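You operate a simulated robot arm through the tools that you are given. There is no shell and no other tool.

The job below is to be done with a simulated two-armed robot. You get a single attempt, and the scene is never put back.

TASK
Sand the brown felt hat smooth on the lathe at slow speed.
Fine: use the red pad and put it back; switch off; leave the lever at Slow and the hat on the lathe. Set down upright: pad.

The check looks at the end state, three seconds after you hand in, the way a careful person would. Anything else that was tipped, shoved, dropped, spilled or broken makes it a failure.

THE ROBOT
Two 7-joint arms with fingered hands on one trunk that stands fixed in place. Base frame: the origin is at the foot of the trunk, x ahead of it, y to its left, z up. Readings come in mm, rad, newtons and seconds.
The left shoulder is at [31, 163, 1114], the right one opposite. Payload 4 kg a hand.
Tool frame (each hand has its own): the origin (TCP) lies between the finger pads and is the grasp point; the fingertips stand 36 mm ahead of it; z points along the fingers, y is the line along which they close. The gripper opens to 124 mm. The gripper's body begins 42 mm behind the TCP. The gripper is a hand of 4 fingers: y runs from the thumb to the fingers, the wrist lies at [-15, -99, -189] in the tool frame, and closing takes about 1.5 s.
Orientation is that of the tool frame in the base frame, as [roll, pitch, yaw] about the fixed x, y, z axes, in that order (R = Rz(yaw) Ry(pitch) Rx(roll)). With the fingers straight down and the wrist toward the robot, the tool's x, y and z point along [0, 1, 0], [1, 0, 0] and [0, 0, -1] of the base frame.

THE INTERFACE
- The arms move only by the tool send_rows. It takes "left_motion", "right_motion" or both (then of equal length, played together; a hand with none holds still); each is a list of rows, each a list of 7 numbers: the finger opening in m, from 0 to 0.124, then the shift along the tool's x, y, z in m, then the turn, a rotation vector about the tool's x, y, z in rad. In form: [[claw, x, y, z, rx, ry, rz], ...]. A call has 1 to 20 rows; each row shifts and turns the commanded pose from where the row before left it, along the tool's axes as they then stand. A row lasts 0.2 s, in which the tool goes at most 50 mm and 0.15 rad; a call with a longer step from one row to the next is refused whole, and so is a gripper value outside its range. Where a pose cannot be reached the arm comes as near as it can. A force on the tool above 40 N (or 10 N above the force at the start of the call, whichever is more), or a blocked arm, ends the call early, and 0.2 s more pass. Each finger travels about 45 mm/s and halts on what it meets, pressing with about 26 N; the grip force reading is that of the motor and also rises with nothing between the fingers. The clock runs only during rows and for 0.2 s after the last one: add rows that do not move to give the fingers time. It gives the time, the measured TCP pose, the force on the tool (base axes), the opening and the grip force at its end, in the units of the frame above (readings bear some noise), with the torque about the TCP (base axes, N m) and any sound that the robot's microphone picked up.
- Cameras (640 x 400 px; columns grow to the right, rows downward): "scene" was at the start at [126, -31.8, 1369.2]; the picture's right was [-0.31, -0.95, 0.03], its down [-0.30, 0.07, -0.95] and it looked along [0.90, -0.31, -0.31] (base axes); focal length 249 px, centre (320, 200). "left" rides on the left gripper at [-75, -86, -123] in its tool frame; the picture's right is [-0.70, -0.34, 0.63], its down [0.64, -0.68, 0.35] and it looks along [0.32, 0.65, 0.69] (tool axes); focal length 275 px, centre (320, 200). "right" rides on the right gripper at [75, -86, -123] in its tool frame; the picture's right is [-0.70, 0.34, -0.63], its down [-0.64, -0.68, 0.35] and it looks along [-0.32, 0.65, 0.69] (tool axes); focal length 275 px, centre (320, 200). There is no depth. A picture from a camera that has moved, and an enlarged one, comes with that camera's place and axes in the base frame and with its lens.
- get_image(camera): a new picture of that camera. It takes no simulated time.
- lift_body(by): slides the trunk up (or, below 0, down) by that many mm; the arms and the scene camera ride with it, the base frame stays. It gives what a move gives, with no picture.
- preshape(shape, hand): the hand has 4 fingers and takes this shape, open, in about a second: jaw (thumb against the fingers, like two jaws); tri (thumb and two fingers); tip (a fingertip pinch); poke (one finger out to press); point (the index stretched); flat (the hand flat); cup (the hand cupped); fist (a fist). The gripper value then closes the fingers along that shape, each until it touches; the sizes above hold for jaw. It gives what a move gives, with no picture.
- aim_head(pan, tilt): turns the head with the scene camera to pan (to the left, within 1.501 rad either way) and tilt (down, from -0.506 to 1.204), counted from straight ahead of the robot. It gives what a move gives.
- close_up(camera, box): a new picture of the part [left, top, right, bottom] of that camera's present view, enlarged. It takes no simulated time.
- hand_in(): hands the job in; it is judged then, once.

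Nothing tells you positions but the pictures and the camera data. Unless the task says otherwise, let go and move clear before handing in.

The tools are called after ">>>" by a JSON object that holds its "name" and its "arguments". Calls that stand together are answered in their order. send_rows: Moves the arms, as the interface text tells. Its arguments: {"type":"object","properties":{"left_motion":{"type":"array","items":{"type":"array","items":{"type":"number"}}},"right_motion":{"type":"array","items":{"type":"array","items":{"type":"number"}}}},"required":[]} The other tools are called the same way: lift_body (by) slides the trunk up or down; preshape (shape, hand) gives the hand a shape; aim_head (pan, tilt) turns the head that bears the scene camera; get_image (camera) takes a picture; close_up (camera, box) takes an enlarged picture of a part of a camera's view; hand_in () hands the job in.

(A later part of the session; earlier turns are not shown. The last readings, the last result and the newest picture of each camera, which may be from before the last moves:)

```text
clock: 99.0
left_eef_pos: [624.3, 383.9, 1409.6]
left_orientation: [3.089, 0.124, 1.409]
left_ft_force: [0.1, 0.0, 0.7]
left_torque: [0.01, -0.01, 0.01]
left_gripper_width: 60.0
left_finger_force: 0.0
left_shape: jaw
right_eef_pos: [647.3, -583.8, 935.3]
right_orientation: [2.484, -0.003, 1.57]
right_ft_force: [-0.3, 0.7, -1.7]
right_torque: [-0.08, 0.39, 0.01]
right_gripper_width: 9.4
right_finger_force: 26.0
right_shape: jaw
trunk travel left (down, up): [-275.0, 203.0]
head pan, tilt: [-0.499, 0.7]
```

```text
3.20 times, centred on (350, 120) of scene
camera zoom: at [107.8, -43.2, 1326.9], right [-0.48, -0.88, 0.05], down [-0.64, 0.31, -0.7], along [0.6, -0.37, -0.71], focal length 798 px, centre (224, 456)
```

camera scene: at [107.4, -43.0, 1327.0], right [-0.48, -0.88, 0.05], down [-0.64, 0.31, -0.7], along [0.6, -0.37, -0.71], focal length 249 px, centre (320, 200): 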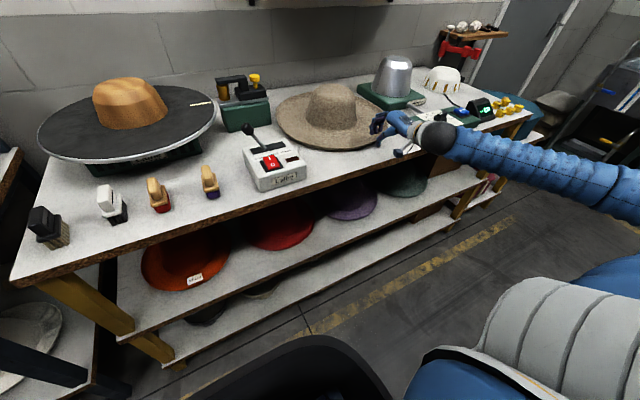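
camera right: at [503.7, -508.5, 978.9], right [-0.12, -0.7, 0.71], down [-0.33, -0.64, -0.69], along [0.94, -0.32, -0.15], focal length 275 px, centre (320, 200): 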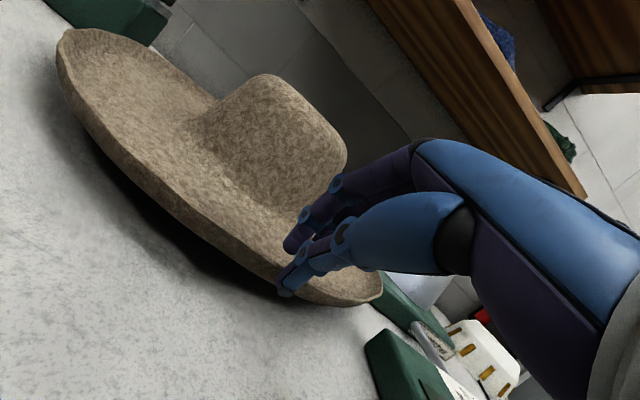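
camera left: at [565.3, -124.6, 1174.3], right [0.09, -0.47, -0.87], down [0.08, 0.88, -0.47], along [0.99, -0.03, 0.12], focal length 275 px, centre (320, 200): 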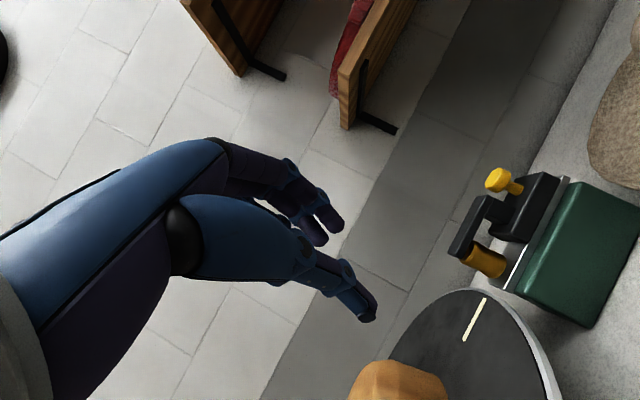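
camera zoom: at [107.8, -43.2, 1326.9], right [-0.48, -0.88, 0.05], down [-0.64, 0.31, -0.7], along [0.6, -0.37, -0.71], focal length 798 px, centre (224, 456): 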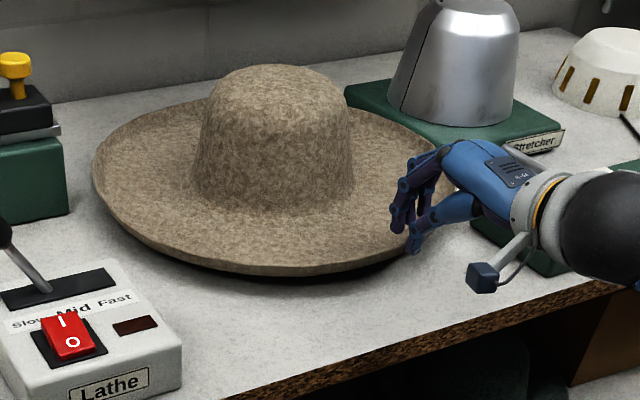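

The grip is holding: about 1.7–2 N and 0.39 N·m, which fits the whole hat's weight. Lifting further and checking for sag.

>>> {"name": "send_rows", "arguments": {"right_motion": [[0.0, 0, 0.0061, -0.0079, 0, 0, 0], [0.0, 0, 0.0061, -0.0079, 0, 0, 0], [0.0, 0, 0.0061, -0.0079, 0, 0, 0], [0.0, 0, 0.0061, -0.0079, 0, 0, 0], [0.0, 0, 0, 0, 0, 0, 0]]}}

>>> {"name": "get_image", "arguments": {"camera": "right"}}

>>> {"name": "close_up", "arguments": {"camera": "scene", "box": [250, 60, 450, 180]}}

```text
clock: 100.2
left_eef_pos: [625.8, 382.8, 1410.7]
left_orientation: [3.092, 0.124, 1.409]
left_ft_force: [0.9, -0.1, -0.6]
left_torque: [-0.01, 0.01, -0.02]
left_gripper_width: 59.7
left_finger_force: 0.0
left_shape: jaw
right_eef_pos: [645.3, -586.2, 975.4]
right_orientation: [2.483, -0.002, 1.569]
right_ft_force: [-0.4, 0.1, -2.7]
right_torque: [-0.08, 0.37, -0.03]
right_gripper_width: 9.6
right_finger_force: 25.7
right_shape: jaw
trunk travel left (down, up): [-275.0, 203.0]
head pan, tilt: [-0.499, 0.7]
```

```text
taken
camera right: at [502.6, -509.7, 1019.4], right [-0.12, -0.7, 0.71], down [-0.33, -0.64, -0.69], along [0.94, -0.32, -0.15], focal length 275 px, centre (320, 200)
```

right: 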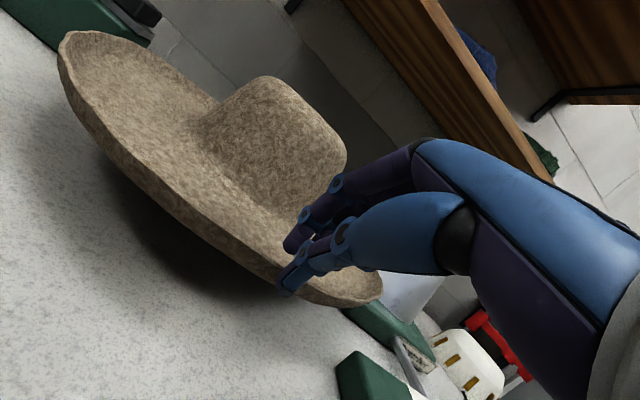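

```text
3.20 times, centred on (350, 120) of scene
camera zoom: at [107.8, -43.2, 1326.9], right [-0.48, -0.88, 0.05], down [-0.64, 0.31, -0.7], along [0.6, -0.37, -0.71], focal length 798 px, centre (224, 456)
```

zoom: 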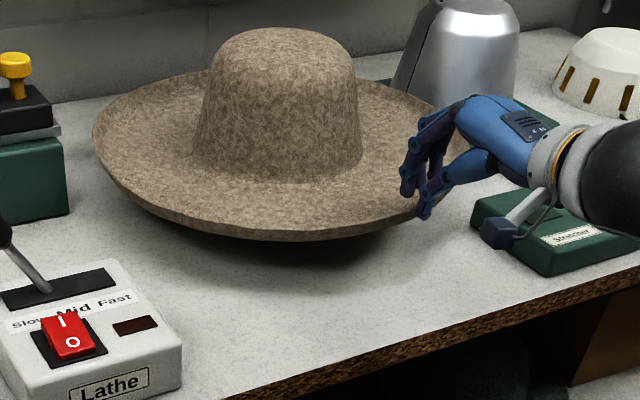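

The hat is fully off the table and held rigidly, with no visible sag. I'll keep lifting slowly in small steps, watching for any arm reconfiguration.

>>> {"name": "send_rows", "arguments": {"right_motion": [[0.0, 0, 0.0061, -0.0079, 0, 0, 0], [0.0, 0, 0.0061, -0.0079, 0, 0, 0], [0.0, 0, 0.0061, -0.0079, 0, 0, 0], [0.0, 0, 0.0061, -0.0079, 0, 0, 0], [0.0, 0, 0, 0, 0, 0, 0]]}}

>>> {"name": "send_rows", "arguments": {"right_motion": [[0.0, 0, 0.0061, -0.0079, 0, 0, 0], [0.0, 0, 0.0061, -0.0079, 0, 0, 0], [0.0, 0, 0.0061, -0.0079, 0, 0, 0], [0.0, 0, 0.0061, -0.0079, 0, 0, 0], [0.0, 0, 0, 0, 0, 0, 0]]}}

>>> {"name": "get_image", "arguments": {"camera": "scene"}}

```text
clock: 101.4
left_eef_pos: [624.8, 383.5, 1409.6]
left_orientation: [3.091, 0.126, 1.408]
left_ft_force: [0.5, -0.2, 0.6]
left_torque: [0.0, -0.03, 0.02]
left_gripper_width: 60.2
left_finger_force: 0.1
left_shape: jaw
right_eef_pos: [644.9, -586.0, 1015.4]
right_orientation: [2.482, -0.002, 1.569]
right_ft_force: [0.1, -0.2, -2.0]
right_torque: [-0.1, 0.37, -0.02]
right_gripper_width: 9.7
right_finger_force: 26.2
right_shape: jaw
trunk travel left (down, up): [-275.0, 203.0]
head pan, tilt: [-0.499, 0.7]
```

```text
clock: 102.6
left_eef_pos: [626.0, 384.3, 1409.3]
left_orientation: [3.089, 0.126, 1.407]
left_ft_force: [-0.2, 0.1, -0.3]
left_torque: [0.0, 0.02, -0.01]
left_gripper_width: 60.0
left_finger_force: 0.1
left_shape: jaw
right_eef_pos: [644.9, -585.0, 1055.7]
right_orientation: [2.484, -0.003, 1.571]
right_ft_force: [-0.1, -1.4, -1.4]
right_torque: [-0.09, 0.39, 0.02]
right_gripper_width: 9.5
right_finger_force: 25.8
right_shape: jaw
trunk travel left (down, up): [-275.0, 203.0]
head pan, tilt: [-0.499, 0.7]
```

```text
taken
camera scene: at [107.8, -43.2, 1326.9], right [-0.48, -0.88, 0.05], down [-0.64, 0.31, -0.7], along [0.6, -0.37, -0.71], focal length 249 px, centre (320, 200)
```

scene: 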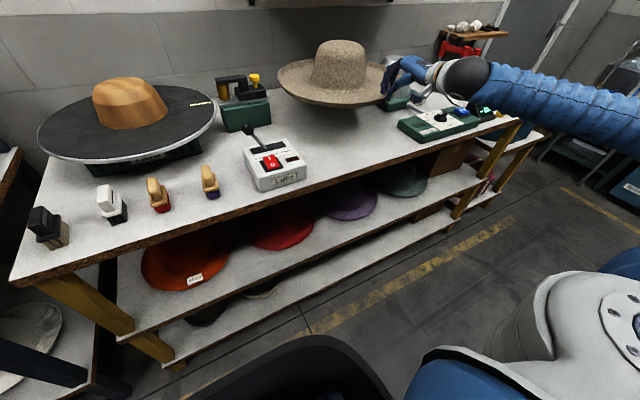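

Holding well. Continuing to rise to carrying height.

>>> {"name": "send_rows", "arguments": {"right_motion": [[0.0, 0, 0.0061, -0.0079, 0, 0, 0], [0.0, 0, 0.0061, -0.0079, 0, 0, 0], [0.0, 0, 0.0061, -0.0079, 0, 0, 0], [0.0, 0, 0.0061, -0.0079, 0, 0, 0], [0.0, 0, 0.0061, -0.0079, 0, 0, 0], [0.0, 0, 0, 0, 0, 0, 0]]}}

>>> {"name": "send_rows", "arguments": {"right_motion": [[0.0, 0, 0.0061, -0.0079, 0, 0, 0], [0.0, 0, 0.0061, -0.0079, 0, 0, 0], [0.0, 0, 0.0061, -0.0079, 0, 0, 0], [0.0, 0, 0.0061, -0.0079, 0, 0, 0], [0.0, 0, 0.0061, -0.0079, 0, 0, 0], [0.0, 0, 0, 0, 0, 0, 0]]}}

>>> {"name": "get_image", "arguments": {"camera": "scene"}}

```text
clock: 104.0
left_eef_pos: [624.1, 384.3, 1410.1]
left_orientation: [3.091, 0.127, 1.411]
left_ft_force: [1.1, 0.2, -0.2]
left_torque: [0.0, -0.02, 0.02]
left_gripper_width: 60.1
left_finger_force: 0.0
left_shape: jaw
right_eef_pos: [645.2, -585.4, 1106.3]
right_orientation: [2.484, -0.002, 1.569]
right_ft_force: [-0.1, 0.0, -2.0]
right_torque: [-0.06, 0.34, -0.02]
right_gripper_width: 9.6
right_finger_force: 25.7
right_shape: jaw
trunk travel left (down, up): [-275.0, 203.0]
head pan, tilt: [-0.499, 0.7]
```

```text
clock: 105.4
left_eef_pos: [625.6, 384.0, 1409.2]
left_orientation: [3.092, 0.126, 1.409]
left_ft_force: [0.3, -1.1, -0.1]
left_torque: [0.01, -0.01, 0.0]
left_gripper_width: 60.0
left_finger_force: 0.0
left_shape: jaw
right_eef_pos: [646.0, -587.0, 1153.9]
right_orientation: [2.485, -0.004, 1.572]
right_ft_force: [-0.4, -0.1, -2.8]
right_torque: [-0.07, 0.4, -0.03]
right_gripper_width: 9.2
right_finger_force: 26.5
right_shape: jaw
trunk travel left (down, up): [-275.0, 203.0]
head pan, tilt: [-0.499, 0.7]
```

```text
taken
camera scene: at [107.8, -43.2, 1326.9], right [-0.48, -0.88, 0.05], down [-0.64, 0.31, -0.7], along [0.6, -0.37, -0.71], focal length 249 px, centre (320, 200)
```

scene: 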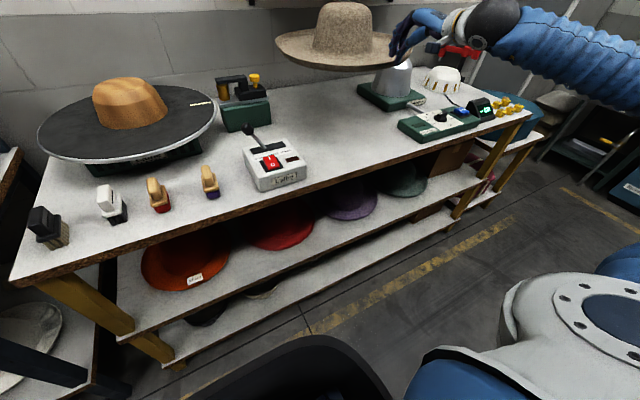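

The hat is at carrying height. I'll check its tilt with a level view before moving across.

>>> {"name": "aim_head", "arguments": {"pan": -0.4, "tilt": 0.25}}

>>> {"name": "get_image", "arguments": {"camera": "scene"}}

>>> {"name": "get_image", "arguments": {"camera": "right"}}

```text
clock: 106.3
left_eef_pos: [625.2, 383.1, 1410.0]
left_orientation: [3.092, 0.126, 1.41]
left_ft_force: [-0.9, 0.2, -0.6]
left_torque: [0.02, -0.02, 0.01]
left_gripper_width: 59.8
left_finger_force: 0.0
left_shape: jaw
right_eef_pos: [646.0, -586.4, 1153.9]
right_orientation: [2.484, -0.003, 1.57]
right_ft_force: [-0.2, -1.0, -1.2]
right_torque: [-0.05, 0.34, 0.0]
right_gripper_width: 9.5
right_finger_force: 25.9
right_shape: jaw
trunk travel left (down, up): [-275.0, 203.0]
head pan, tilt: [-0.4, 0.25]
```

```text
taken
camera scene: at [123.2, -38.9, 1366.3], right [-0.39, -0.92, 0.04], down [-0.32, 0.1, -0.94], along [0.86, -0.38, -0.34], focal length 249 px, centre (320, 200)
```

scene: 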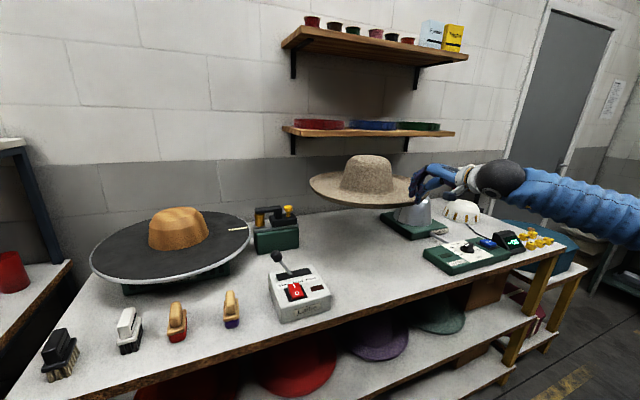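

```text
taken
camera right: at [502.6, -510.5, 1198.5], right [-0.12, -0.7, 0.71], down [-0.33, -0.64, -0.69], along [0.94, -0.32, -0.15], focal length 275 px, centre (320, 200)
```

right: 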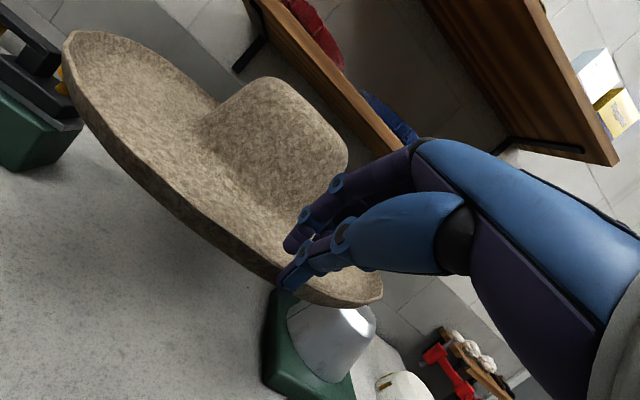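

>>> {"name": "close_up", "arguments": {"camera": "scene", "box": [295, 140, 435, 225]}}

```text
4.57 times, centred on (365, 182) of scene
camera zoom: at [123.2, -38.9, 1366.3], right [-0.39, -0.92, 0.04], down [-0.32, 0.1, -0.94], along [0.86, -0.38, -0.34], focal length 1140 px, centre (114, 280)
```

zoom: 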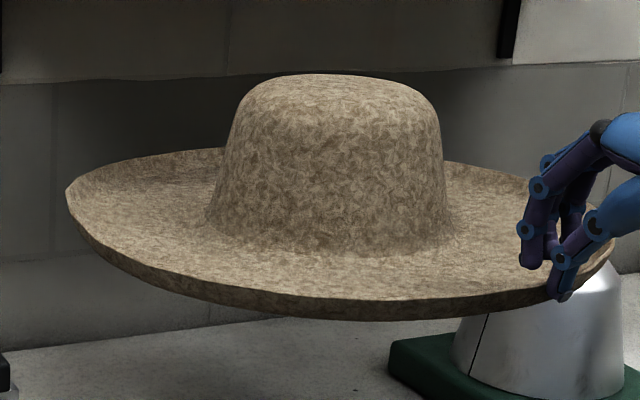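

The hat is level and steady. Carrying it left towards the lathe in modest steps, checking tracking as I go.

>>> {"name": "send_rows", "arguments": {"right_motion": [[0.0, 0.02, 0.002, 0.0015, 0, 0, 0], [0.0, 0.025, 0.0025, 0.002, 0, 0, 0], [0.0, 0.025, 0.0025, 0.002, 0, 0, 0], [0.0, 0.025, 0.0025, 0.002, 0, 0, 0], [0.0, 0.015, 0.002, 0.0015, 0, 0, 0], [0.0, 0, 0, 0, 0, 0, 0]]}}

>>> {"name": "send_rows", "arguments": {"right_motion": [[0.0, 0.02, 0.002, 0.0015, 0, 0, 0], [0.0, 0.025, 0.0025, 0.002, 0, 0, 0], [0.0, 0.025, 0.0025, 0.002, 0, 0, 0], [0.0, 0.025, 0.0025, 0.002, 0, 0, 0], [0.0, 0.015, 0.002, 0.0015, 0, 0, 0], [0.0, 0, 0, 0, 0, 0, 0]]}}

>>> {"name": "get_image", "arguments": {"camera": "scene"}}

```text
clock: 107.7
left_eef_pos: [625.0, 382.5, 1409.8]
left_orientation: [3.091, 0.125, 1.408]
left_ft_force: [-0.5, 0.3, 0.1]
left_torque: [0.0, -0.03, -0.04]
left_gripper_width: 59.9
left_finger_force: 0.0
left_shape: jaw
right_eef_pos: [660.2, -475.2, 1154.6]
right_orientation: [2.484, -0.002, 1.57]
right_ft_force: [0.4, -1.1, -1.7]
right_torque: [-0.08, 0.43, 0.01]
right_gripper_width: 9.5
right_finger_force: 26.4
right_shape: jaw
trunk travel left (down, up): [-275.0, 203.0]
head pan, tilt: [-0.4, 0.25]
```

```text
clock: 109.1
left_eef_pos: [625.5, 382.3, 1410.6]
left_orientation: [3.09, 0.125, 1.409]
left_ft_force: [-0.2, 0.6, -0.6]
left_torque: [-0.03, 0.04, 0.01]
left_gripper_width: 59.7
left_finger_force: 0.1
left_shape: jaw
right_eef_pos: [676.3, -365.6, 1155.6]
right_orientation: [2.482, -0.003, 1.57]
right_ft_force: [-0.2, -0.3, -2.3]
right_torque: [-0.07, 0.4, 0.01]
right_gripper_width: 9.1
right_finger_force: 26.1
right_shape: jaw
trunk travel left (down, up): [-275.0, 203.0]
head pan, tilt: [-0.4, 0.25]
```

```text
taken
camera scene: at [123.1, -38.9, 1366.4], right [-0.39, -0.92, 0.04], down [-0.32, 0.1, -0.94], along [0.86, -0.38, -0.34], focal length 249 px, centre (320, 200)
```

scene: 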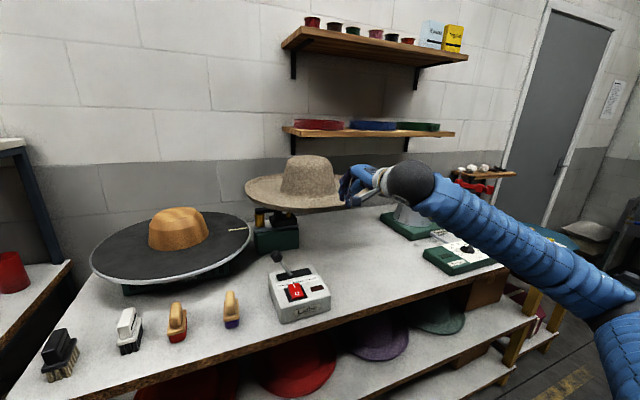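

Tracking perfectly. Continuing left.

>>> {"name": "send_rows", "arguments": {"right_motion": [[0.0, 0.02, 0.002, 0.0015, 0, 0, 0], [0.0, 0.025, 0.0025, 0.002, 0, 0, 0], [0.0, 0.025, 0.0025, 0.002, 0, 0, 0], [0.0, 0.025, 0.0025, 0.002, 0, 0, 0], [0.0, 0.015, 0.002, 0.0015, 0, 0, 0], [0.0, 0, 0, 0, 0, 0, 0]]}}

>>> {"name": "send_rows", "arguments": {"right_motion": [[0.0, 0.02, 0.002, 0.0015, 0, 0, 0], [0.0, 0.025, 0.0025, 0.002, 0, 0, 0], [0.0, 0.025, 0.0025, 0.002, 0, 0, 0], [0.0, 0.025, 0.0025, 0.002, 0, 0, 0], [0.0, 0.015, 0.002, 0.0015, 0, 0, 0], [0.0, 0, 0, 0, 0, 0, 0]]}}

>>> {"name": "get_image", "arguments": {"camera": "scene"}}

```text
clock: 110.5
left_eef_pos: [625.2, 384.0, 1410.2]
left_orientation: [3.092, 0.124, 1.409]
left_ft_force: [0.0, -0.4, -0.5]
left_torque: [0.0, -0.04, 0.02]
left_gripper_width: 59.9
left_finger_force: 0.1
left_shape: jaw
right_eef_pos: [690.4, -254.4, 1156.0]
right_orientation: [2.484, -0.002, 1.569]
right_ft_force: [0.4, 0.1, -1.8]
right_torque: [-0.04, 0.38, -0.01]
right_gripper_width: 9.0
right_finger_force: 26.6
right_shape: jaw
trunk travel left (down, up): [-275.0, 203.0]
head pan, tilt: [-0.4, 0.25]
```

```text
clock: 111.9
left_eef_pos: [625.1, 382.4, 1410.0]
left_orientation: [3.092, 0.125, 1.409]
left_ft_force: [-1.2, 0.7, -0.2]
left_torque: [-0.01, -0.01, 0.01]
left_gripper_width: 59.7
left_finger_force: 0.1
left_shape: jaw
right_eef_pos: [704.5, -145.7, 1155.9]
right_orientation: [2.484, -0.002, 1.568]
right_ft_force: [0.3, 0.0, -2.0]
right_torque: [-0.09, 0.42, -0.01]
right_gripper_width: 9.1
right_finger_force: 26.1
right_shape: jaw
trunk travel left (down, up): [-275.0, 203.0]
head pan, tilt: [-0.4, 0.25]
```

```text
taken
camera scene: at [123.2, -38.8, 1366.4], right [-0.39, -0.92, 0.04], down [-0.32, 0.1, -0.94], along [0.86, -0.38, -0.34], focal length 249 px, centre (320, 200)
```

scene: 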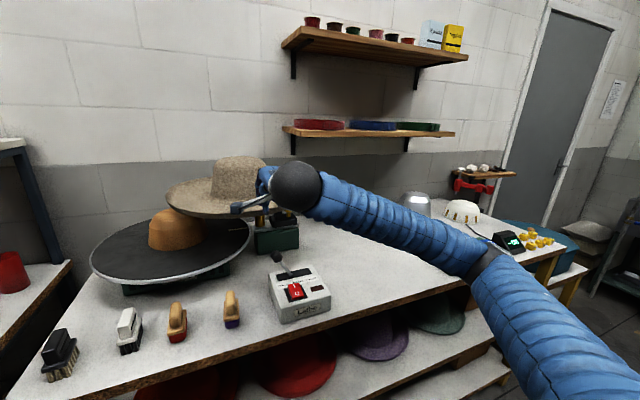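

Approaching the lathe. One more carry step, then I'll aim the head straight at the lathe for alignment.

>>> {"name": "send_rows", "arguments": {"right_motion": [[0.0, 0.02, 0.002, 0.0015, 0, 0, 0], [0.0, 0.025, 0.0025, 0.002, 0, 0, 0], [0.0, 0.025, 0.0025, 0.002, 0, 0, 0], [0.0, 0.025, 0.0025, 0.002, 0, 0, 0], [0.0, 0.015, 0.002, 0.0015, 0, 0, 0], [0.0, 0, 0, 0, 0, 0, 0]]}}

>>> {"name": "aim_head", "arguments": {"pan": 0.0, "tilt": 0.3}}

>>> {"name": "get_image", "arguments": {"camera": "scene"}}

>>> {"name": "get_image", "arguments": {"camera": "right"}}

>>> {"name": "get_image", "arguments": {"camera": "left"}}

```text
clock: 113.3
left_eef_pos: [625.4, 383.1, 1410.2]
left_orientation: [3.091, 0.125, 1.41]
left_ft_force: [0.5, -0.6, -0.6]
left_torque: [0.02, -0.01, 0.01]
left_gripper_width: 59.9
left_finger_force: 0.0
left_shape: jaw
right_eef_pos: [721.4, -35.2, 1156.4]
right_orientation: [2.484, -0.001, 1.568]
right_ft_force: [-0.6, -0.3, -2.1]
right_torque: [-0.06, 0.4, 0.02]
right_gripper_width: 9.5
right_finger_force: 26.1
right_shape: jaw
trunk travel left (down, up): [-275.0, 203.0]
head pan, tilt: [-0.4, 0.25]
```

```text
clock: 114.2
left_eef_pos: [626.0, 383.4, 1410.4]
left_orientation: [3.091, 0.125, 1.409]
left_ft_force: [-0.7, -0.2, 0.2]
left_torque: [0.01, 0.01, -0.03]
left_gripper_width: 60.1
left_finger_force: 0.0
left_shape: jaw
right_eef_pos: [720.5, -37.0, 1155.9]
right_orientation: [2.484, -0.004, 1.57]
right_ft_force: [0.1, -0.4, -1.3]
right_torque: [-0.01, 0.42, -0.02]
right_gripper_width: 9.0
right_finger_force: 26.0
right_shape: jaw
trunk travel left (down, up): [-275.0, 203.0]
head pan, tilt: [0.0, 0.3]
```

```text
taken
camera scene: at [130.2, -2.3, 1361.0], right [0.0, -1.0, 0.0], down [-0.39, 0.0, -0.92], along [0.92, 0.0, -0.39], focal length 249 px, centre (320, 200)
```

scene: 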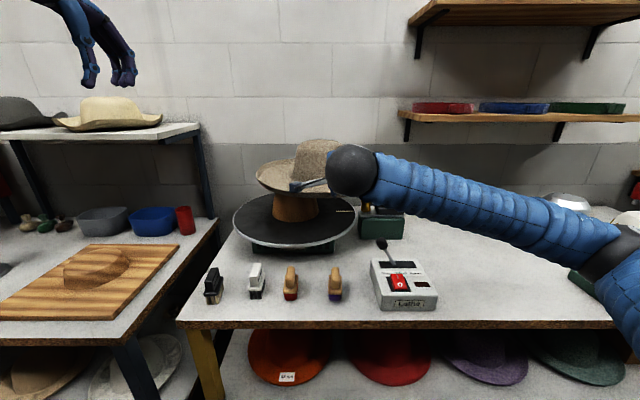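

```text
taken
camera right: at [577.6, 39.7, 1200.6], right [-0.12, -0.7, 0.71], down [-0.33, -0.64, -0.69], along [0.94, -0.32, -0.15], focal length 275 px, centre (320, 200)
```

right: 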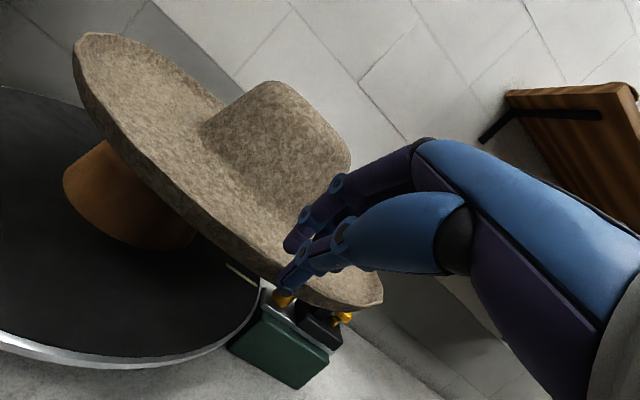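

```text
taken
camera left: at [524.3, 340.7, 1536.7], right [-0.42, -0.71, -0.56], down [-0.56, 0.69, -0.46], along [0.71, 0.12, -0.69], focal length 275 px, centre (320, 200)
```

left: 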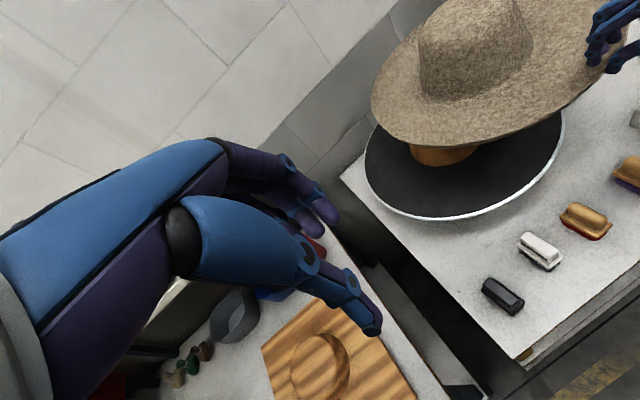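

Now I have an accurately oriented head view. I'll zoom to measure both the block and the hat in this frame.

>>> {"name": "close_up", "arguments": {"camera": "scene", "box": [220, 130, 380, 260]}}

>>> {"name": "close_up", "arguments": {"camera": "left", "box": [350, 0, 640, 230]}}

```text
3.08 times, centred on (300, 195) of scene
camera zoom: at [130.2, -2.3, 1361.0], right [0.0, -1.0, 0.0], down [-0.39, 0.0, -0.92], along [0.92, 0.0, -0.39], focal length 767 px, centre (382, 215)
```

zoom: 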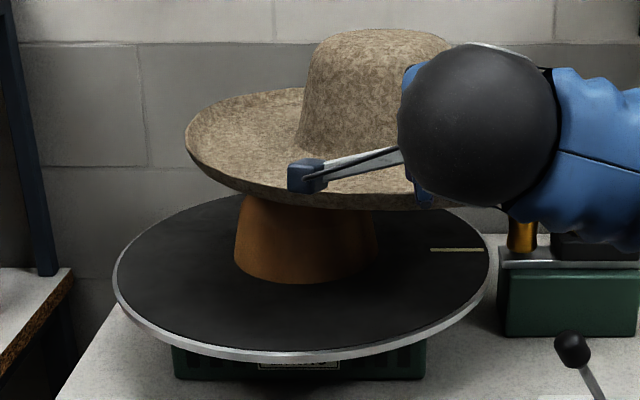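

```text
1.74 times, centred on (495, 115) of left
camera zoom: at [524.3, 340.7, 1536.7], right [-0.42, -0.71, -0.56], down [-0.56, 0.69, -0.46], along [0.71, 0.12, -0.69], focal length 479 px, centre (16, 348)
```

zoom: 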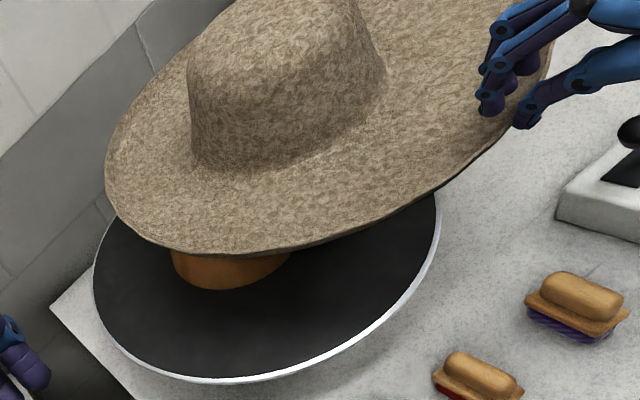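

The disc and block centre come out near (971, 91), and the hat centre near (946, 0) at present. I'll move the hat over the block and re-measure before lowering.

>>> {"name": "send_rows", "arguments": {"right_motion": [[0.0, 0.018, 0.004, 0.0031, 0, 0, 0], [0.0, 0.02, 0.0045, 0.0035, 0, 0, 0], [0.0, 0.02, 0.0045, 0.0035, 0, 0, 0], [0.0, 0.02, 0.0042, 0.0032, 0, 0, 0], [0.0, 0.014, 0.003, 0.0023, 0, 0, 0], [0.0, 0, 0, 0, 0, 0, 0]]}}

>>> {"name": "close_up", "arguments": {"camera": "scene", "box": [200, 120, 380, 260]}}

>>> {"name": "close_up", "arguments": {"camera": "left", "box": [300, 0, 640, 240]}}

>>> {"name": "get_image", "arguments": {"camera": "right"}}

```text
clock: 115.6
left_eef_pos: [625.6, 383.0, 1409.7]
left_orientation: [3.09, 0.126, 1.411]
left_ft_force: [0.0, -0.6, -0.2]
left_torque: [0.01, 0.0, -0.01]
left_gripper_width: 60.2
left_finger_force: 0.0
left_shape: jaw
right_eef_pos: [745.8, 55.3, 1157.5]
right_orientation: [2.483, -0.001, 1.568]
right_ft_force: [-0.2, -0.5, -1.7]
right_torque: [-0.03, 0.39, 0.0]
right_gripper_width: 9.2
right_finger_force: 26.0
right_shape: jaw
trunk travel left (down, up): [-275.0, 203.0]
head pan, tilt: [0.0, 0.3]
```

```text
2.86 times, centred on (290, 190) of scene
camera zoom: at [130.2, -2.4, 1360.9], right [0.0, -1.0, 0.0], down [-0.39, 0.0, -0.92], along [0.92, 0.0, -0.39], focal length 712 px, centre (406, 229)
```

zoom: 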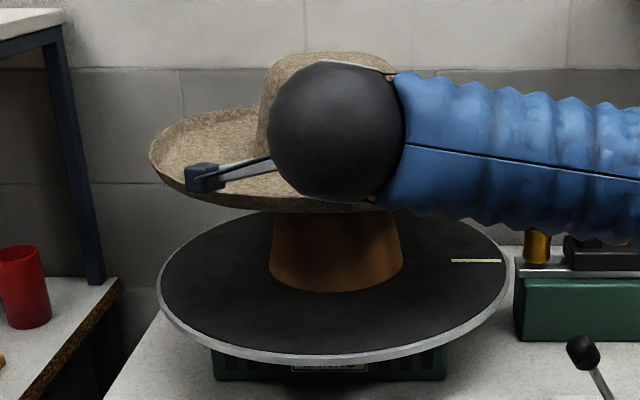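

```text
1.67 times, centred on (470, 120) of left
camera zoom: at [524.4, 340.5, 1536.7], right [-0.42, -0.71, -0.56], down [-0.56, 0.69, -0.46], along [0.71, 0.12, -0.69], focal length 459 px, centre (70, 333)
```

zoom: 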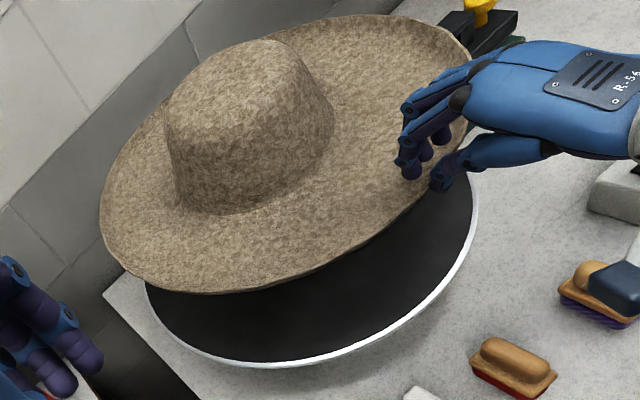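

```text
taken
camera right: at [602.4, 131.8, 1201.6], right [-0.12, -0.7, 0.71], down [-0.33, -0.64, -0.69], along [0.94, -0.32, -0.15], focal length 275 px, centre (320, 200)
```

right: 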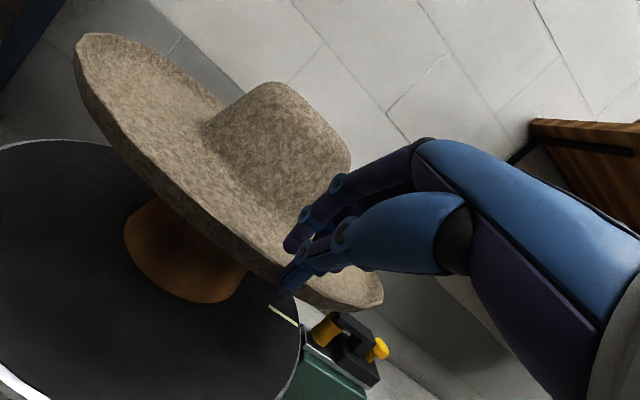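

The hat outline and disc are concentric within a few millimetres. Lowering in small steps and watching the force as it meets the block.

>>> {"name": "send_rows", "arguments": {"right_motion": [[0.0, 0.002, -0.0061, 0.0079, 0, 0, 0], [0.0, 0, -0.0061, 0.0079, 0, 0, 0], [0.0, 0, -0.0061, 0.0079, 0, 0, 0], [0.0, 0, -0.0061, 0.0079, 0, 0, 0], [0.0, 0, -0.0061, 0.0079, 0, 0, 0], [0.0, 0, 0, 0, 0, 0, 0]]}}

>>> {"name": "get_image", "arguments": {"camera": "right"}}

>>> {"name": "close_up", "arguments": {"camera": "left", "box": [300, 0, 640, 240]}}

>>> {"name": "close_up", "arguments": {"camera": "scene", "box": [200, 120, 380, 260]}}

```text
clock: 117.0
left_eef_pos: [625.7, 384.0, 1409.7]
left_orientation: [3.092, 0.125, 1.41]
left_ft_force: [0.0, -0.1, -0.5]
left_torque: [-0.01, 0.01, 0.01]
left_gripper_width: 59.9
left_finger_force: 0.1
left_shape: jaw
right_eef_pos: [745.3, 58.4, 1107.9]
right_orientation: [2.484, -0.002, 1.57]
right_ft_force: [0.4, 0.7, -1.9]
right_torque: [-0.07, 0.42, 0.02]
right_gripper_width: 8.8
right_finger_force: 25.8
right_shape: jaw
trunk travel left (down, up): [-275.0, 203.0]
head pan, tilt: [0.0, 0.3]
```

```text
taken
camera right: at [602.7, 134.5, 1150.9], right [-0.12, -0.7, 0.71], down [-0.33, -0.64, -0.69], along [0.94, -0.32, -0.15], focal length 275 px, centre (320, 200)
```

right: 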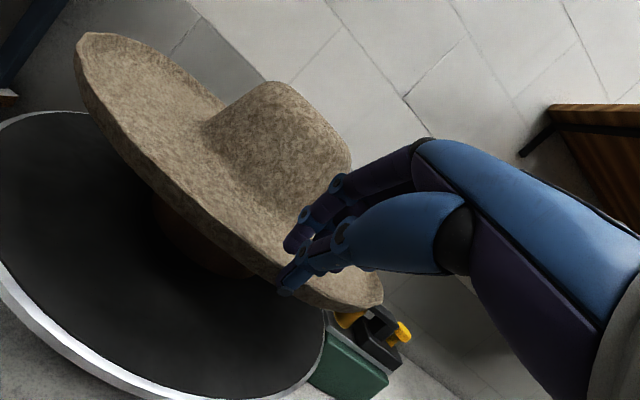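

```text
1.67 times, centred on (470, 120) of left
camera zoom: at [524.1, 340.8, 1536.7], right [-0.42, -0.71, -0.56], down [-0.56, 0.69, -0.46], along [0.71, 0.12, -0.69], focal length 459 px, centre (70, 333)
```

zoom: 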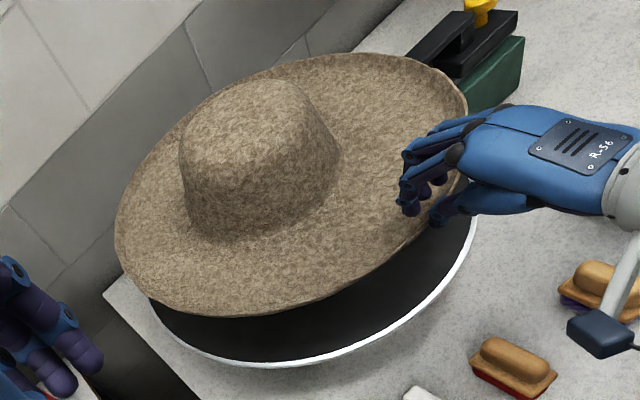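

```text
2.86 times, centred on (290, 190) of scene
camera zoom: at [130.0, -2.1, 1361.0], right [0.0, -1.0, 0.0], down [-0.39, 0.0, -0.92], along [0.92, 0.0, -0.39], focal length 712 px, centre (406, 229)
```

zoom: 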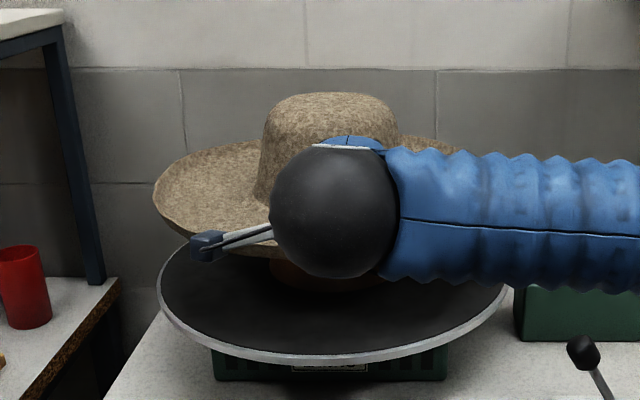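

Alignment looks right: the crown is centred at y ≈ 91. Lowering onto the block.

>>> {"name": "send_rows", "arguments": {"right_motion": [[0.0, 0, -0.0049, 0.0063, 0, 0, 0], [0.0, 0, -0.0049, 0.0063, 0, 0, 0], [0.0, 0, -0.0049, 0.0063, 0, 0, 0], [0.0, 0, -0.0049, 0.0063, 0, 0, 0], [0.0, 0, 0, 0, 0, 0, 0]]}}

>>> {"name": "send_rows", "arguments": {"right_motion": [[0.0, 0, -0.0049, 0.0063, 0, 0, 0], [0.0, 0, -0.0049, 0.0063, 0, 0, 0], [0.0, 0, -0.0049, 0.0063, 0, 0, 0], [0.0, 0, 0, 0, 0, 0, 0]]}}

>>> {"name": "get_image", "arguments": {"camera": "right"}}

>>> {"name": "close_up", "arguments": {"camera": "left", "box": [300, 0, 640, 240]}}

```text
clock: 118.2
left_eef_pos: [625.6, 382.5, 1409.0]
left_orientation: [3.09, 0.124, 1.409]
left_ft_force: [-0.6, -0.9, -0.2]
left_torque: [0.0, 0.01, 0.03]
left_gripper_width: 59.6
left_finger_force: 0.0
left_shape: jaw
right_eef_pos: [744.9, 58.4, 1073.6]
right_orientation: [2.484, -0.003, 1.569]
right_ft_force: [0.4, -0.2, -2.4]
right_torque: [-0.08, 0.44, -0.02]
right_gripper_width: 9.1
right_finger_force: 26.4
right_shape: jaw
trunk travel left (down, up): [-275.0, 203.0]
head pan, tilt: [0.0, 0.3]
```

```text
clock: 119.2
left_eef_pos: [625.0, 384.4, 1409.7]
left_orientation: [3.091, 0.125, 1.41]
left_ft_force: [-0.7, 0.1, 0.0]
left_torque: [0.0, -0.02, 0.0]
left_gripper_width: 60.0
left_finger_force: 0.0
left_shape: jaw
right_eef_pos: [746.0, 57.4, 1050.5]
right_orientation: [2.484, -0.001, 1.568]
right_ft_force: [-0.5, 0.0, -1.1]
right_torque: [-0.08, 0.41, 0.01]
right_gripper_width: 9.1
right_finger_force: 26.0
right_shape: jaw
trunk travel left (down, up): [-275.0, 203.0]
head pan, tilt: [0.0, 0.3]
```

```text
taken
camera right: at [602.3, 134.1, 1094.0], right [-0.12, -0.7, 0.71], down [-0.33, -0.64, -0.69], along [0.94, -0.32, -0.15], focal length 275 px, centre (320, 200)
```

right: 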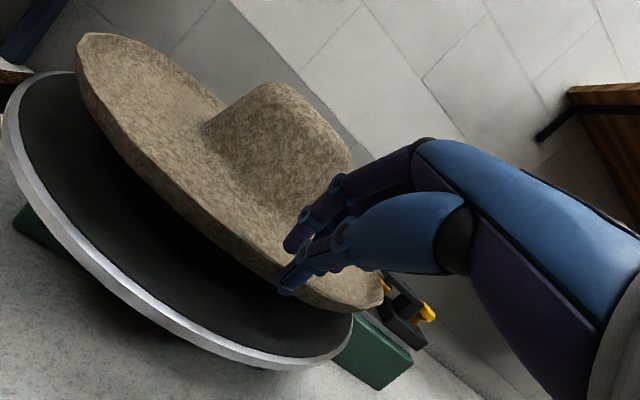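

```text
1.67 times, centred on (470, 120) of left
camera zoom: at [524.2, 340.9, 1536.7], right [-0.42, -0.71, -0.56], down [-0.56, 0.69, -0.46], along [0.71, 0.12, -0.69], focal length 459 px, centre (70, 333)
```

zoom: 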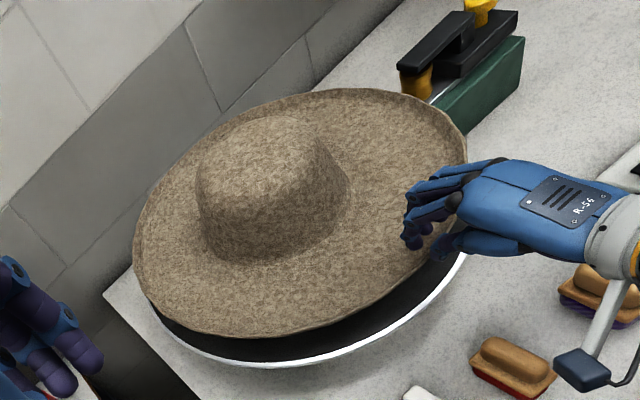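

No contact force yet with the crown already around the block, so the fit is free. Continuing down.

>>> {"name": "send_rows", "arguments": {"right_motion": [[0.0, 0, -0.0049, 0.0063, 0, 0, 0], [0.0, 0, -0.0049, 0.0063, 0, 0, 0], [0.0, 0, -0.0049, 0.0063, 0, 0, 0], [0.0, 0, 0, 0, 0, 0, 0]]}}

>>> {"name": "send_rows", "arguments": {"right_motion": [[0.0, 0, -0.0031, 0.004, 0, 0, 0], [0.0, 0, -0.0031, 0.004, 0, 0, 0], [0.0, 0, 0, 0, 0, 0, 0]]}}

>>> {"name": "get_image", "arguments": {"camera": "right"}}

>>> {"name": "close_up", "arguments": {"camera": "scene", "box": [200, 120, 380, 260]}}

```text
clock: 120.2
left_eef_pos: [625.1, 384.5, 1409.2]
left_orientation: [3.09, 0.125, 1.409]
left_ft_force: [0.2, 0.3, 0.0]
left_torque: [-0.02, -0.02, -0.03]
left_gripper_width: 59.8
left_finger_force: 0.1
left_shape: jaw
right_eef_pos: [744.0, 58.3, 1026.7]
right_orientation: [2.484, -0.002, 1.569]
right_ft_force: [0.2, 0.4, -2.2]
right_torque: [0.0, 0.35, -0.02]
right_gripper_width: 8.6
right_finger_force: 25.7
right_shape: jaw
trunk travel left (down, up): [-275.0, 203.0]
head pan, tilt: [0.0, 0.3]
```

```text
clock: 121.0
left_eef_pos: [624.7, 383.6, 1409.4]
left_orientation: [3.092, 0.124, 1.41]
left_ft_force: [-0.8, 0.8, 0.1]
left_torque: [0.0, 0.02, 0.0]
left_gripper_width: 59.7
left_finger_force: 0.1
left_shape: jaw
right_eef_pos: [745.0, 57.6, 1016.2]
right_orientation: [2.484, -0.003, 1.568]
right_ft_force: [-0.4, 0.1, -2.0]
right_torque: [-0.08, 0.39, -0.02]
right_gripper_width: 8.7
right_finger_force: 25.8
right_shape: jaw
trunk travel left (down, up): [-275.0, 203.0]
head pan, tilt: [0.0, 0.3]
```

```text
taken
camera right: at [602.4, 134.6, 1059.9], right [-0.12, -0.7, 0.71], down [-0.33, -0.64, -0.69], along [0.94, -0.32, -0.15], focal length 275 px, centre (320, 200)
```

right: 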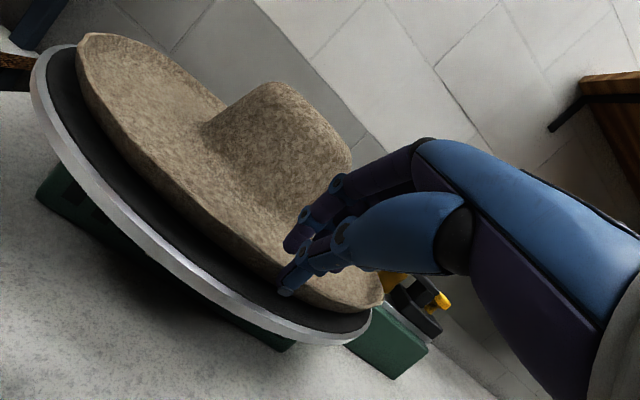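

```text
2.86 times, centred on (290, 190) of scene
camera zoom: at [130.2, -2.1, 1361.0], right [0.0, -1.0, 0.0], down [-0.39, 0.0, -0.92], along [0.92, 0.0, -0.39], focal length 712 px, centre (406, 229)
```

zoom: 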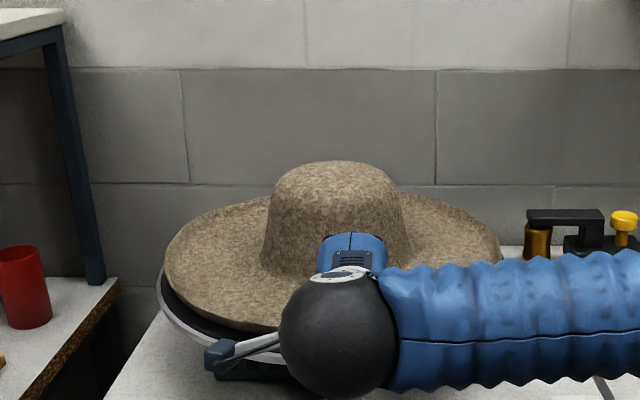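

The brim is nearly on the disc. Lowering the last bit in fine steps until the weight transfers.

>>> {"name": "send_rows", "arguments": {"right_motion": [[0.0, 0, -0.0018, 0.0024, 0, 0, 0], [0.0, 0, -0.0018, 0.0024, 0, 0, 0], [0.0, 0, 0, 0, 0, 0, 0]]}}

>>> {"name": "send_rows", "arguments": {"right_motion": [[0.0, 0, -0.0012, 0.0016, 0, 0, 0], [0.0, 0, -0.0012, 0.0016, 0, 0, 0], [0.0, 0, 0, 0, 0, 0, 0]]}}

>>> {"name": "get_image", "arguments": {"camera": "right"}}

```text
clock: 121.8
left_eef_pos: [624.4, 383.2, 1409.5]
left_orientation: [3.091, 0.126, 1.408]
left_ft_force: [-0.5, -0.7, 0.2]
left_torque: [0.01, -0.01, -0.01]
left_gripper_width: 59.8
left_finger_force: 0.0
left_shape: jaw
right_eef_pos: [746.2, 58.5, 1011.2]
right_orientation: [2.482, -0.002, 1.568]
right_ft_force: [-1.0, 0.1, -0.2]
right_torque: [-0.08, 0.26, -0.03]
right_gripper_width: 8.7
right_finger_force: 26.1
right_shape: jaw
trunk travel left (down, up): [-275.0, 203.0]
head pan, tilt: [0.0, 0.3]
```

```text
clock: 122.6
left_eef_pos: [625.0, 384.8, 1410.1]
left_orientation: [3.091, 0.126, 1.408]
left_ft_force: [-0.5, 0.3, 0.9]
left_torque: [-0.01, 0.01, 0.03]
left_gripper_width: 59.6
left_finger_force: 0.0
left_shape: jaw
right_eef_pos: [744.6, 57.2, 1006.5]
right_orientation: [2.483, -0.003, 1.57]
right_ft_force: [-0.2, 0.6, 1.4]
right_torque: [-0.07, 0.12, -0.03]
right_gripper_width: 8.5
right_finger_force: 26.2
right_shape: jaw
trunk travel left (down, up): [-275.0, 203.0]
head pan, tilt: [0.0, 0.3]
```

```text
taken
camera right: at [602.1, 134.2, 1050.8], right [-0.12, -0.7, 0.71], down [-0.33, -0.64, -0.69], along [0.94, -0.32, -0.15], focal length 275 px, centre (320, 200)
```

right: 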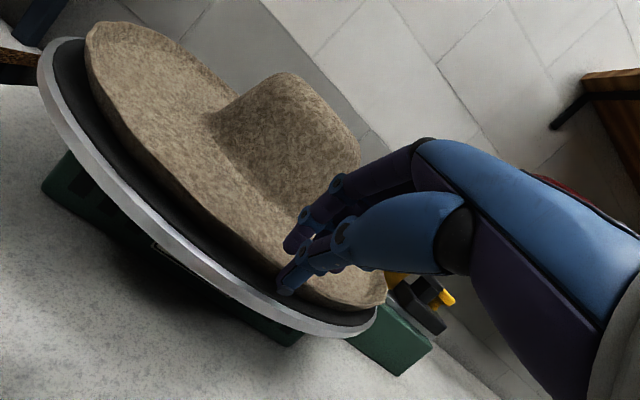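

The hat's weight has transferred to the disc. I'll open the fingers gently and withdraw back along the approach line.

>>> {"name": "send_rows", "arguments": {"right_motion": [[0.012, 0, 0, 0, 0, 0, 0], [0.02, 0, 0, 0, 0, 0, 0], [0.024, 0, 0, -0.002, 0, 0, 0], [0.026, 0, 0, -0.003, 0, 0, 0], [0.026, 0, 0, 0, 0, 0, 0]]}}

>>> {"name": "get_image", "arguments": {"camera": "right"}}

>>> {"name": "close_up", "arguments": {"camera": "left", "box": [300, 0, 640, 240]}}

```text
clock: 123.8
left_eef_pos: [625.3, 383.4, 1408.7]
left_orientation: [3.09, 0.126, 1.409]
left_ft_force: [0.5, 0.2, 1.2]
left_torque: [-0.04, -0.02, -0.01]
left_gripper_width: 59.8
left_finger_force: 0.2
left_shape: jaw
right_eef_pos: [742.9, 57.8, 1011.4]
right_orientation: [2.483, -0.004, 1.571]
right_ft_force: [1.8, -0.5, 0.8]
right_torque: [-0.02, -0.01, -0.01]
right_gripper_width: 25.7
right_finger_force: 0.0
right_shape: jaw
trunk travel left (down, up): [-275.0, 203.0]
head pan, tilt: [0.0, 0.3]
```

```text
taken
camera right: at [599.5, 134.3, 1055.0], right [-0.12, -0.7, 0.71], down [-0.33, -0.64, -0.69], along [0.94, -0.32, -0.15], focal length 275 px, centre (320, 200)
```

right: 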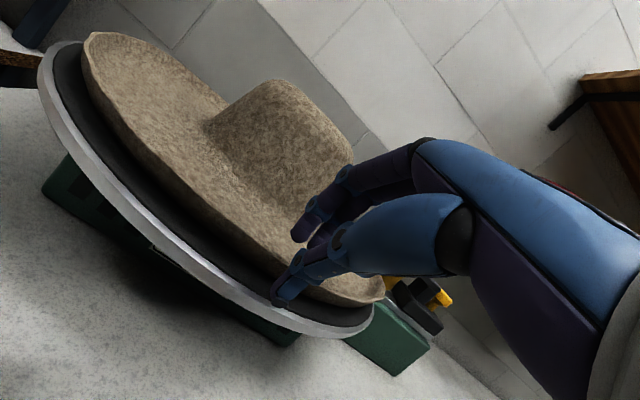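

```text
1.67 times, centred on (470, 120) of left
camera zoom: at [524.3, 340.9, 1536.6], right [-0.42, -0.71, -0.56], down [-0.56, 0.69, -0.46], along [0.71, 0.12, -0.69], focal length 459 px, centre (70, 333)
```

zoom: 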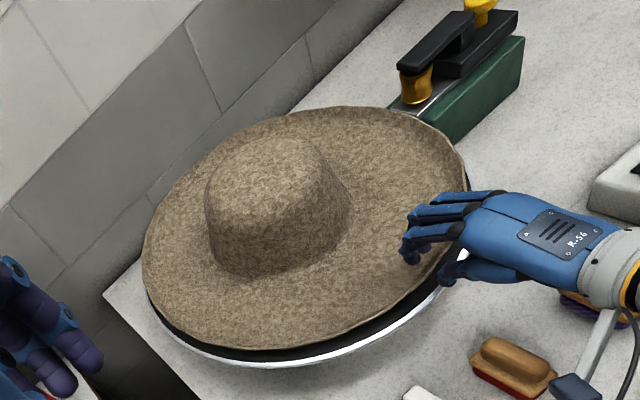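

Released cleanly; the hat sits on the disc over the block. Withdrawing the right hand back and up.

>>> {"name": "send_rows", "arguments": {"right_motion": [[0.028, 0, 0, -0.012, 0, 0, 0], [0.03, 0, 0, -0.02, 0, 0, 0], [0.035, 0, 0, -0.025, 0, 0, 0], [0.04, 0, 0, -0.025, 0, 0, 0], [0.04, 0, 0, -0.025, 0, 0, 0], [0.04, 0, 0, 0, 0, 0, 0]]}}

>>> {"name": "get_image", "arguments": {"camera": "right"}}

>>> {"name": "close_up", "arguments": {"camera": "left", "box": [300, 0, 640, 240]}}

>>> {"name": "close_up", "arguments": {"camera": "scene", "box": [200, 120, 380, 260]}}

```text
clock: 125.2
left_eef_pos: [625.9, 384.3, 1409.2]
left_orientation: [3.092, 0.126, 1.409]
left_ft_force: [-0.2, -0.1, -0.5]
left_torque: [0.0, 0.01, 0.03]
left_gripper_width: 59.8
left_finger_force: 0.1
left_shape: jaw
right_eef_pos: [679.2, 56.7, 1094.2]
right_orientation: [2.483, -0.002, 1.569]
right_ft_force: [0.8, 0.6, 0.2]
right_torque: [0.01, 0.03, 0.0]
right_gripper_width: 39.6
right_finger_force: 0.0
right_shape: jaw
trunk travel left (down, up): [-275.0, 203.0]
head pan, tilt: [0.0, 0.3]
```

```text
taken
camera right: at [535.3, 134.1, 1138.7], right [-0.12, -0.7, 0.71], down [-0.33, -0.64, -0.69], along [0.94, -0.32, -0.15], focal length 275 px, centre (320, 200)
```

right: 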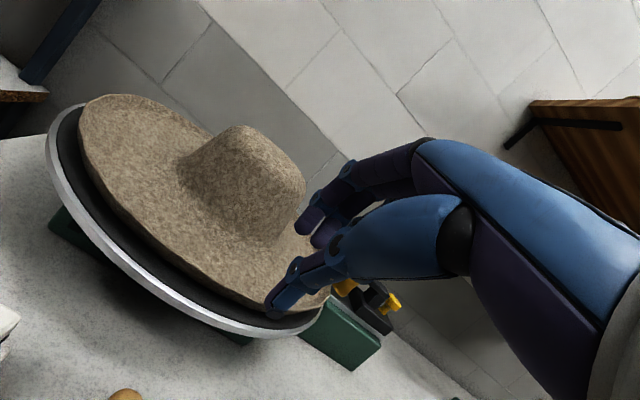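

```text
1.67 times, centred on (470, 120) of left
camera zoom: at [524.8, 340.7, 1536.4], right [-0.43, -0.71, -0.56], down [-0.56, 0.69, -0.46], along [0.71, 0.12, -0.69], focal length 459 px, centre (70, 333)
```

zoom: 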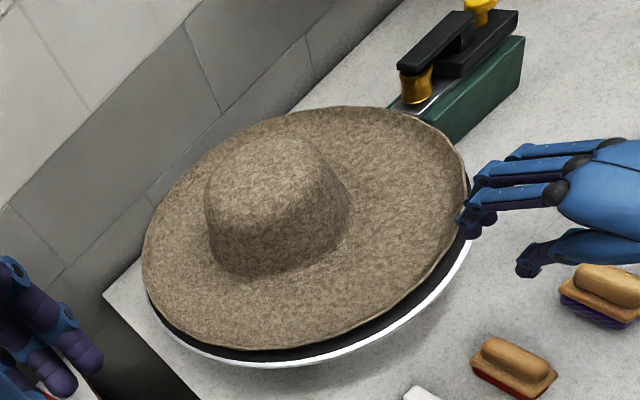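

```text
2.86 times, centred on (290, 190) of scene
camera zoom: at [130.5, -2.2, 1360.8], right [0.0, -1.0, 0.0], down [-0.39, 0.0, -0.92], along [0.92, 0.0, -0.39], focal length 712 px, centre (406, 229)
```

zoom: 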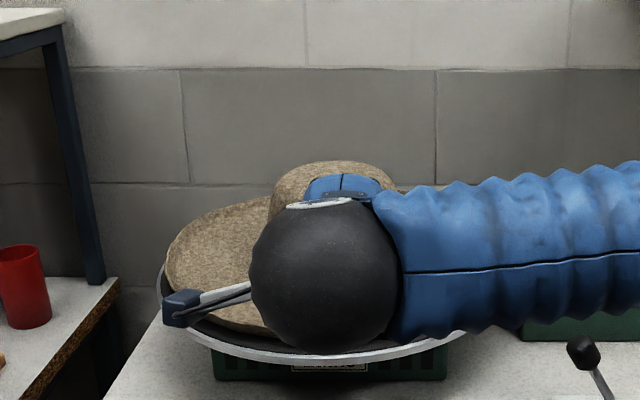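

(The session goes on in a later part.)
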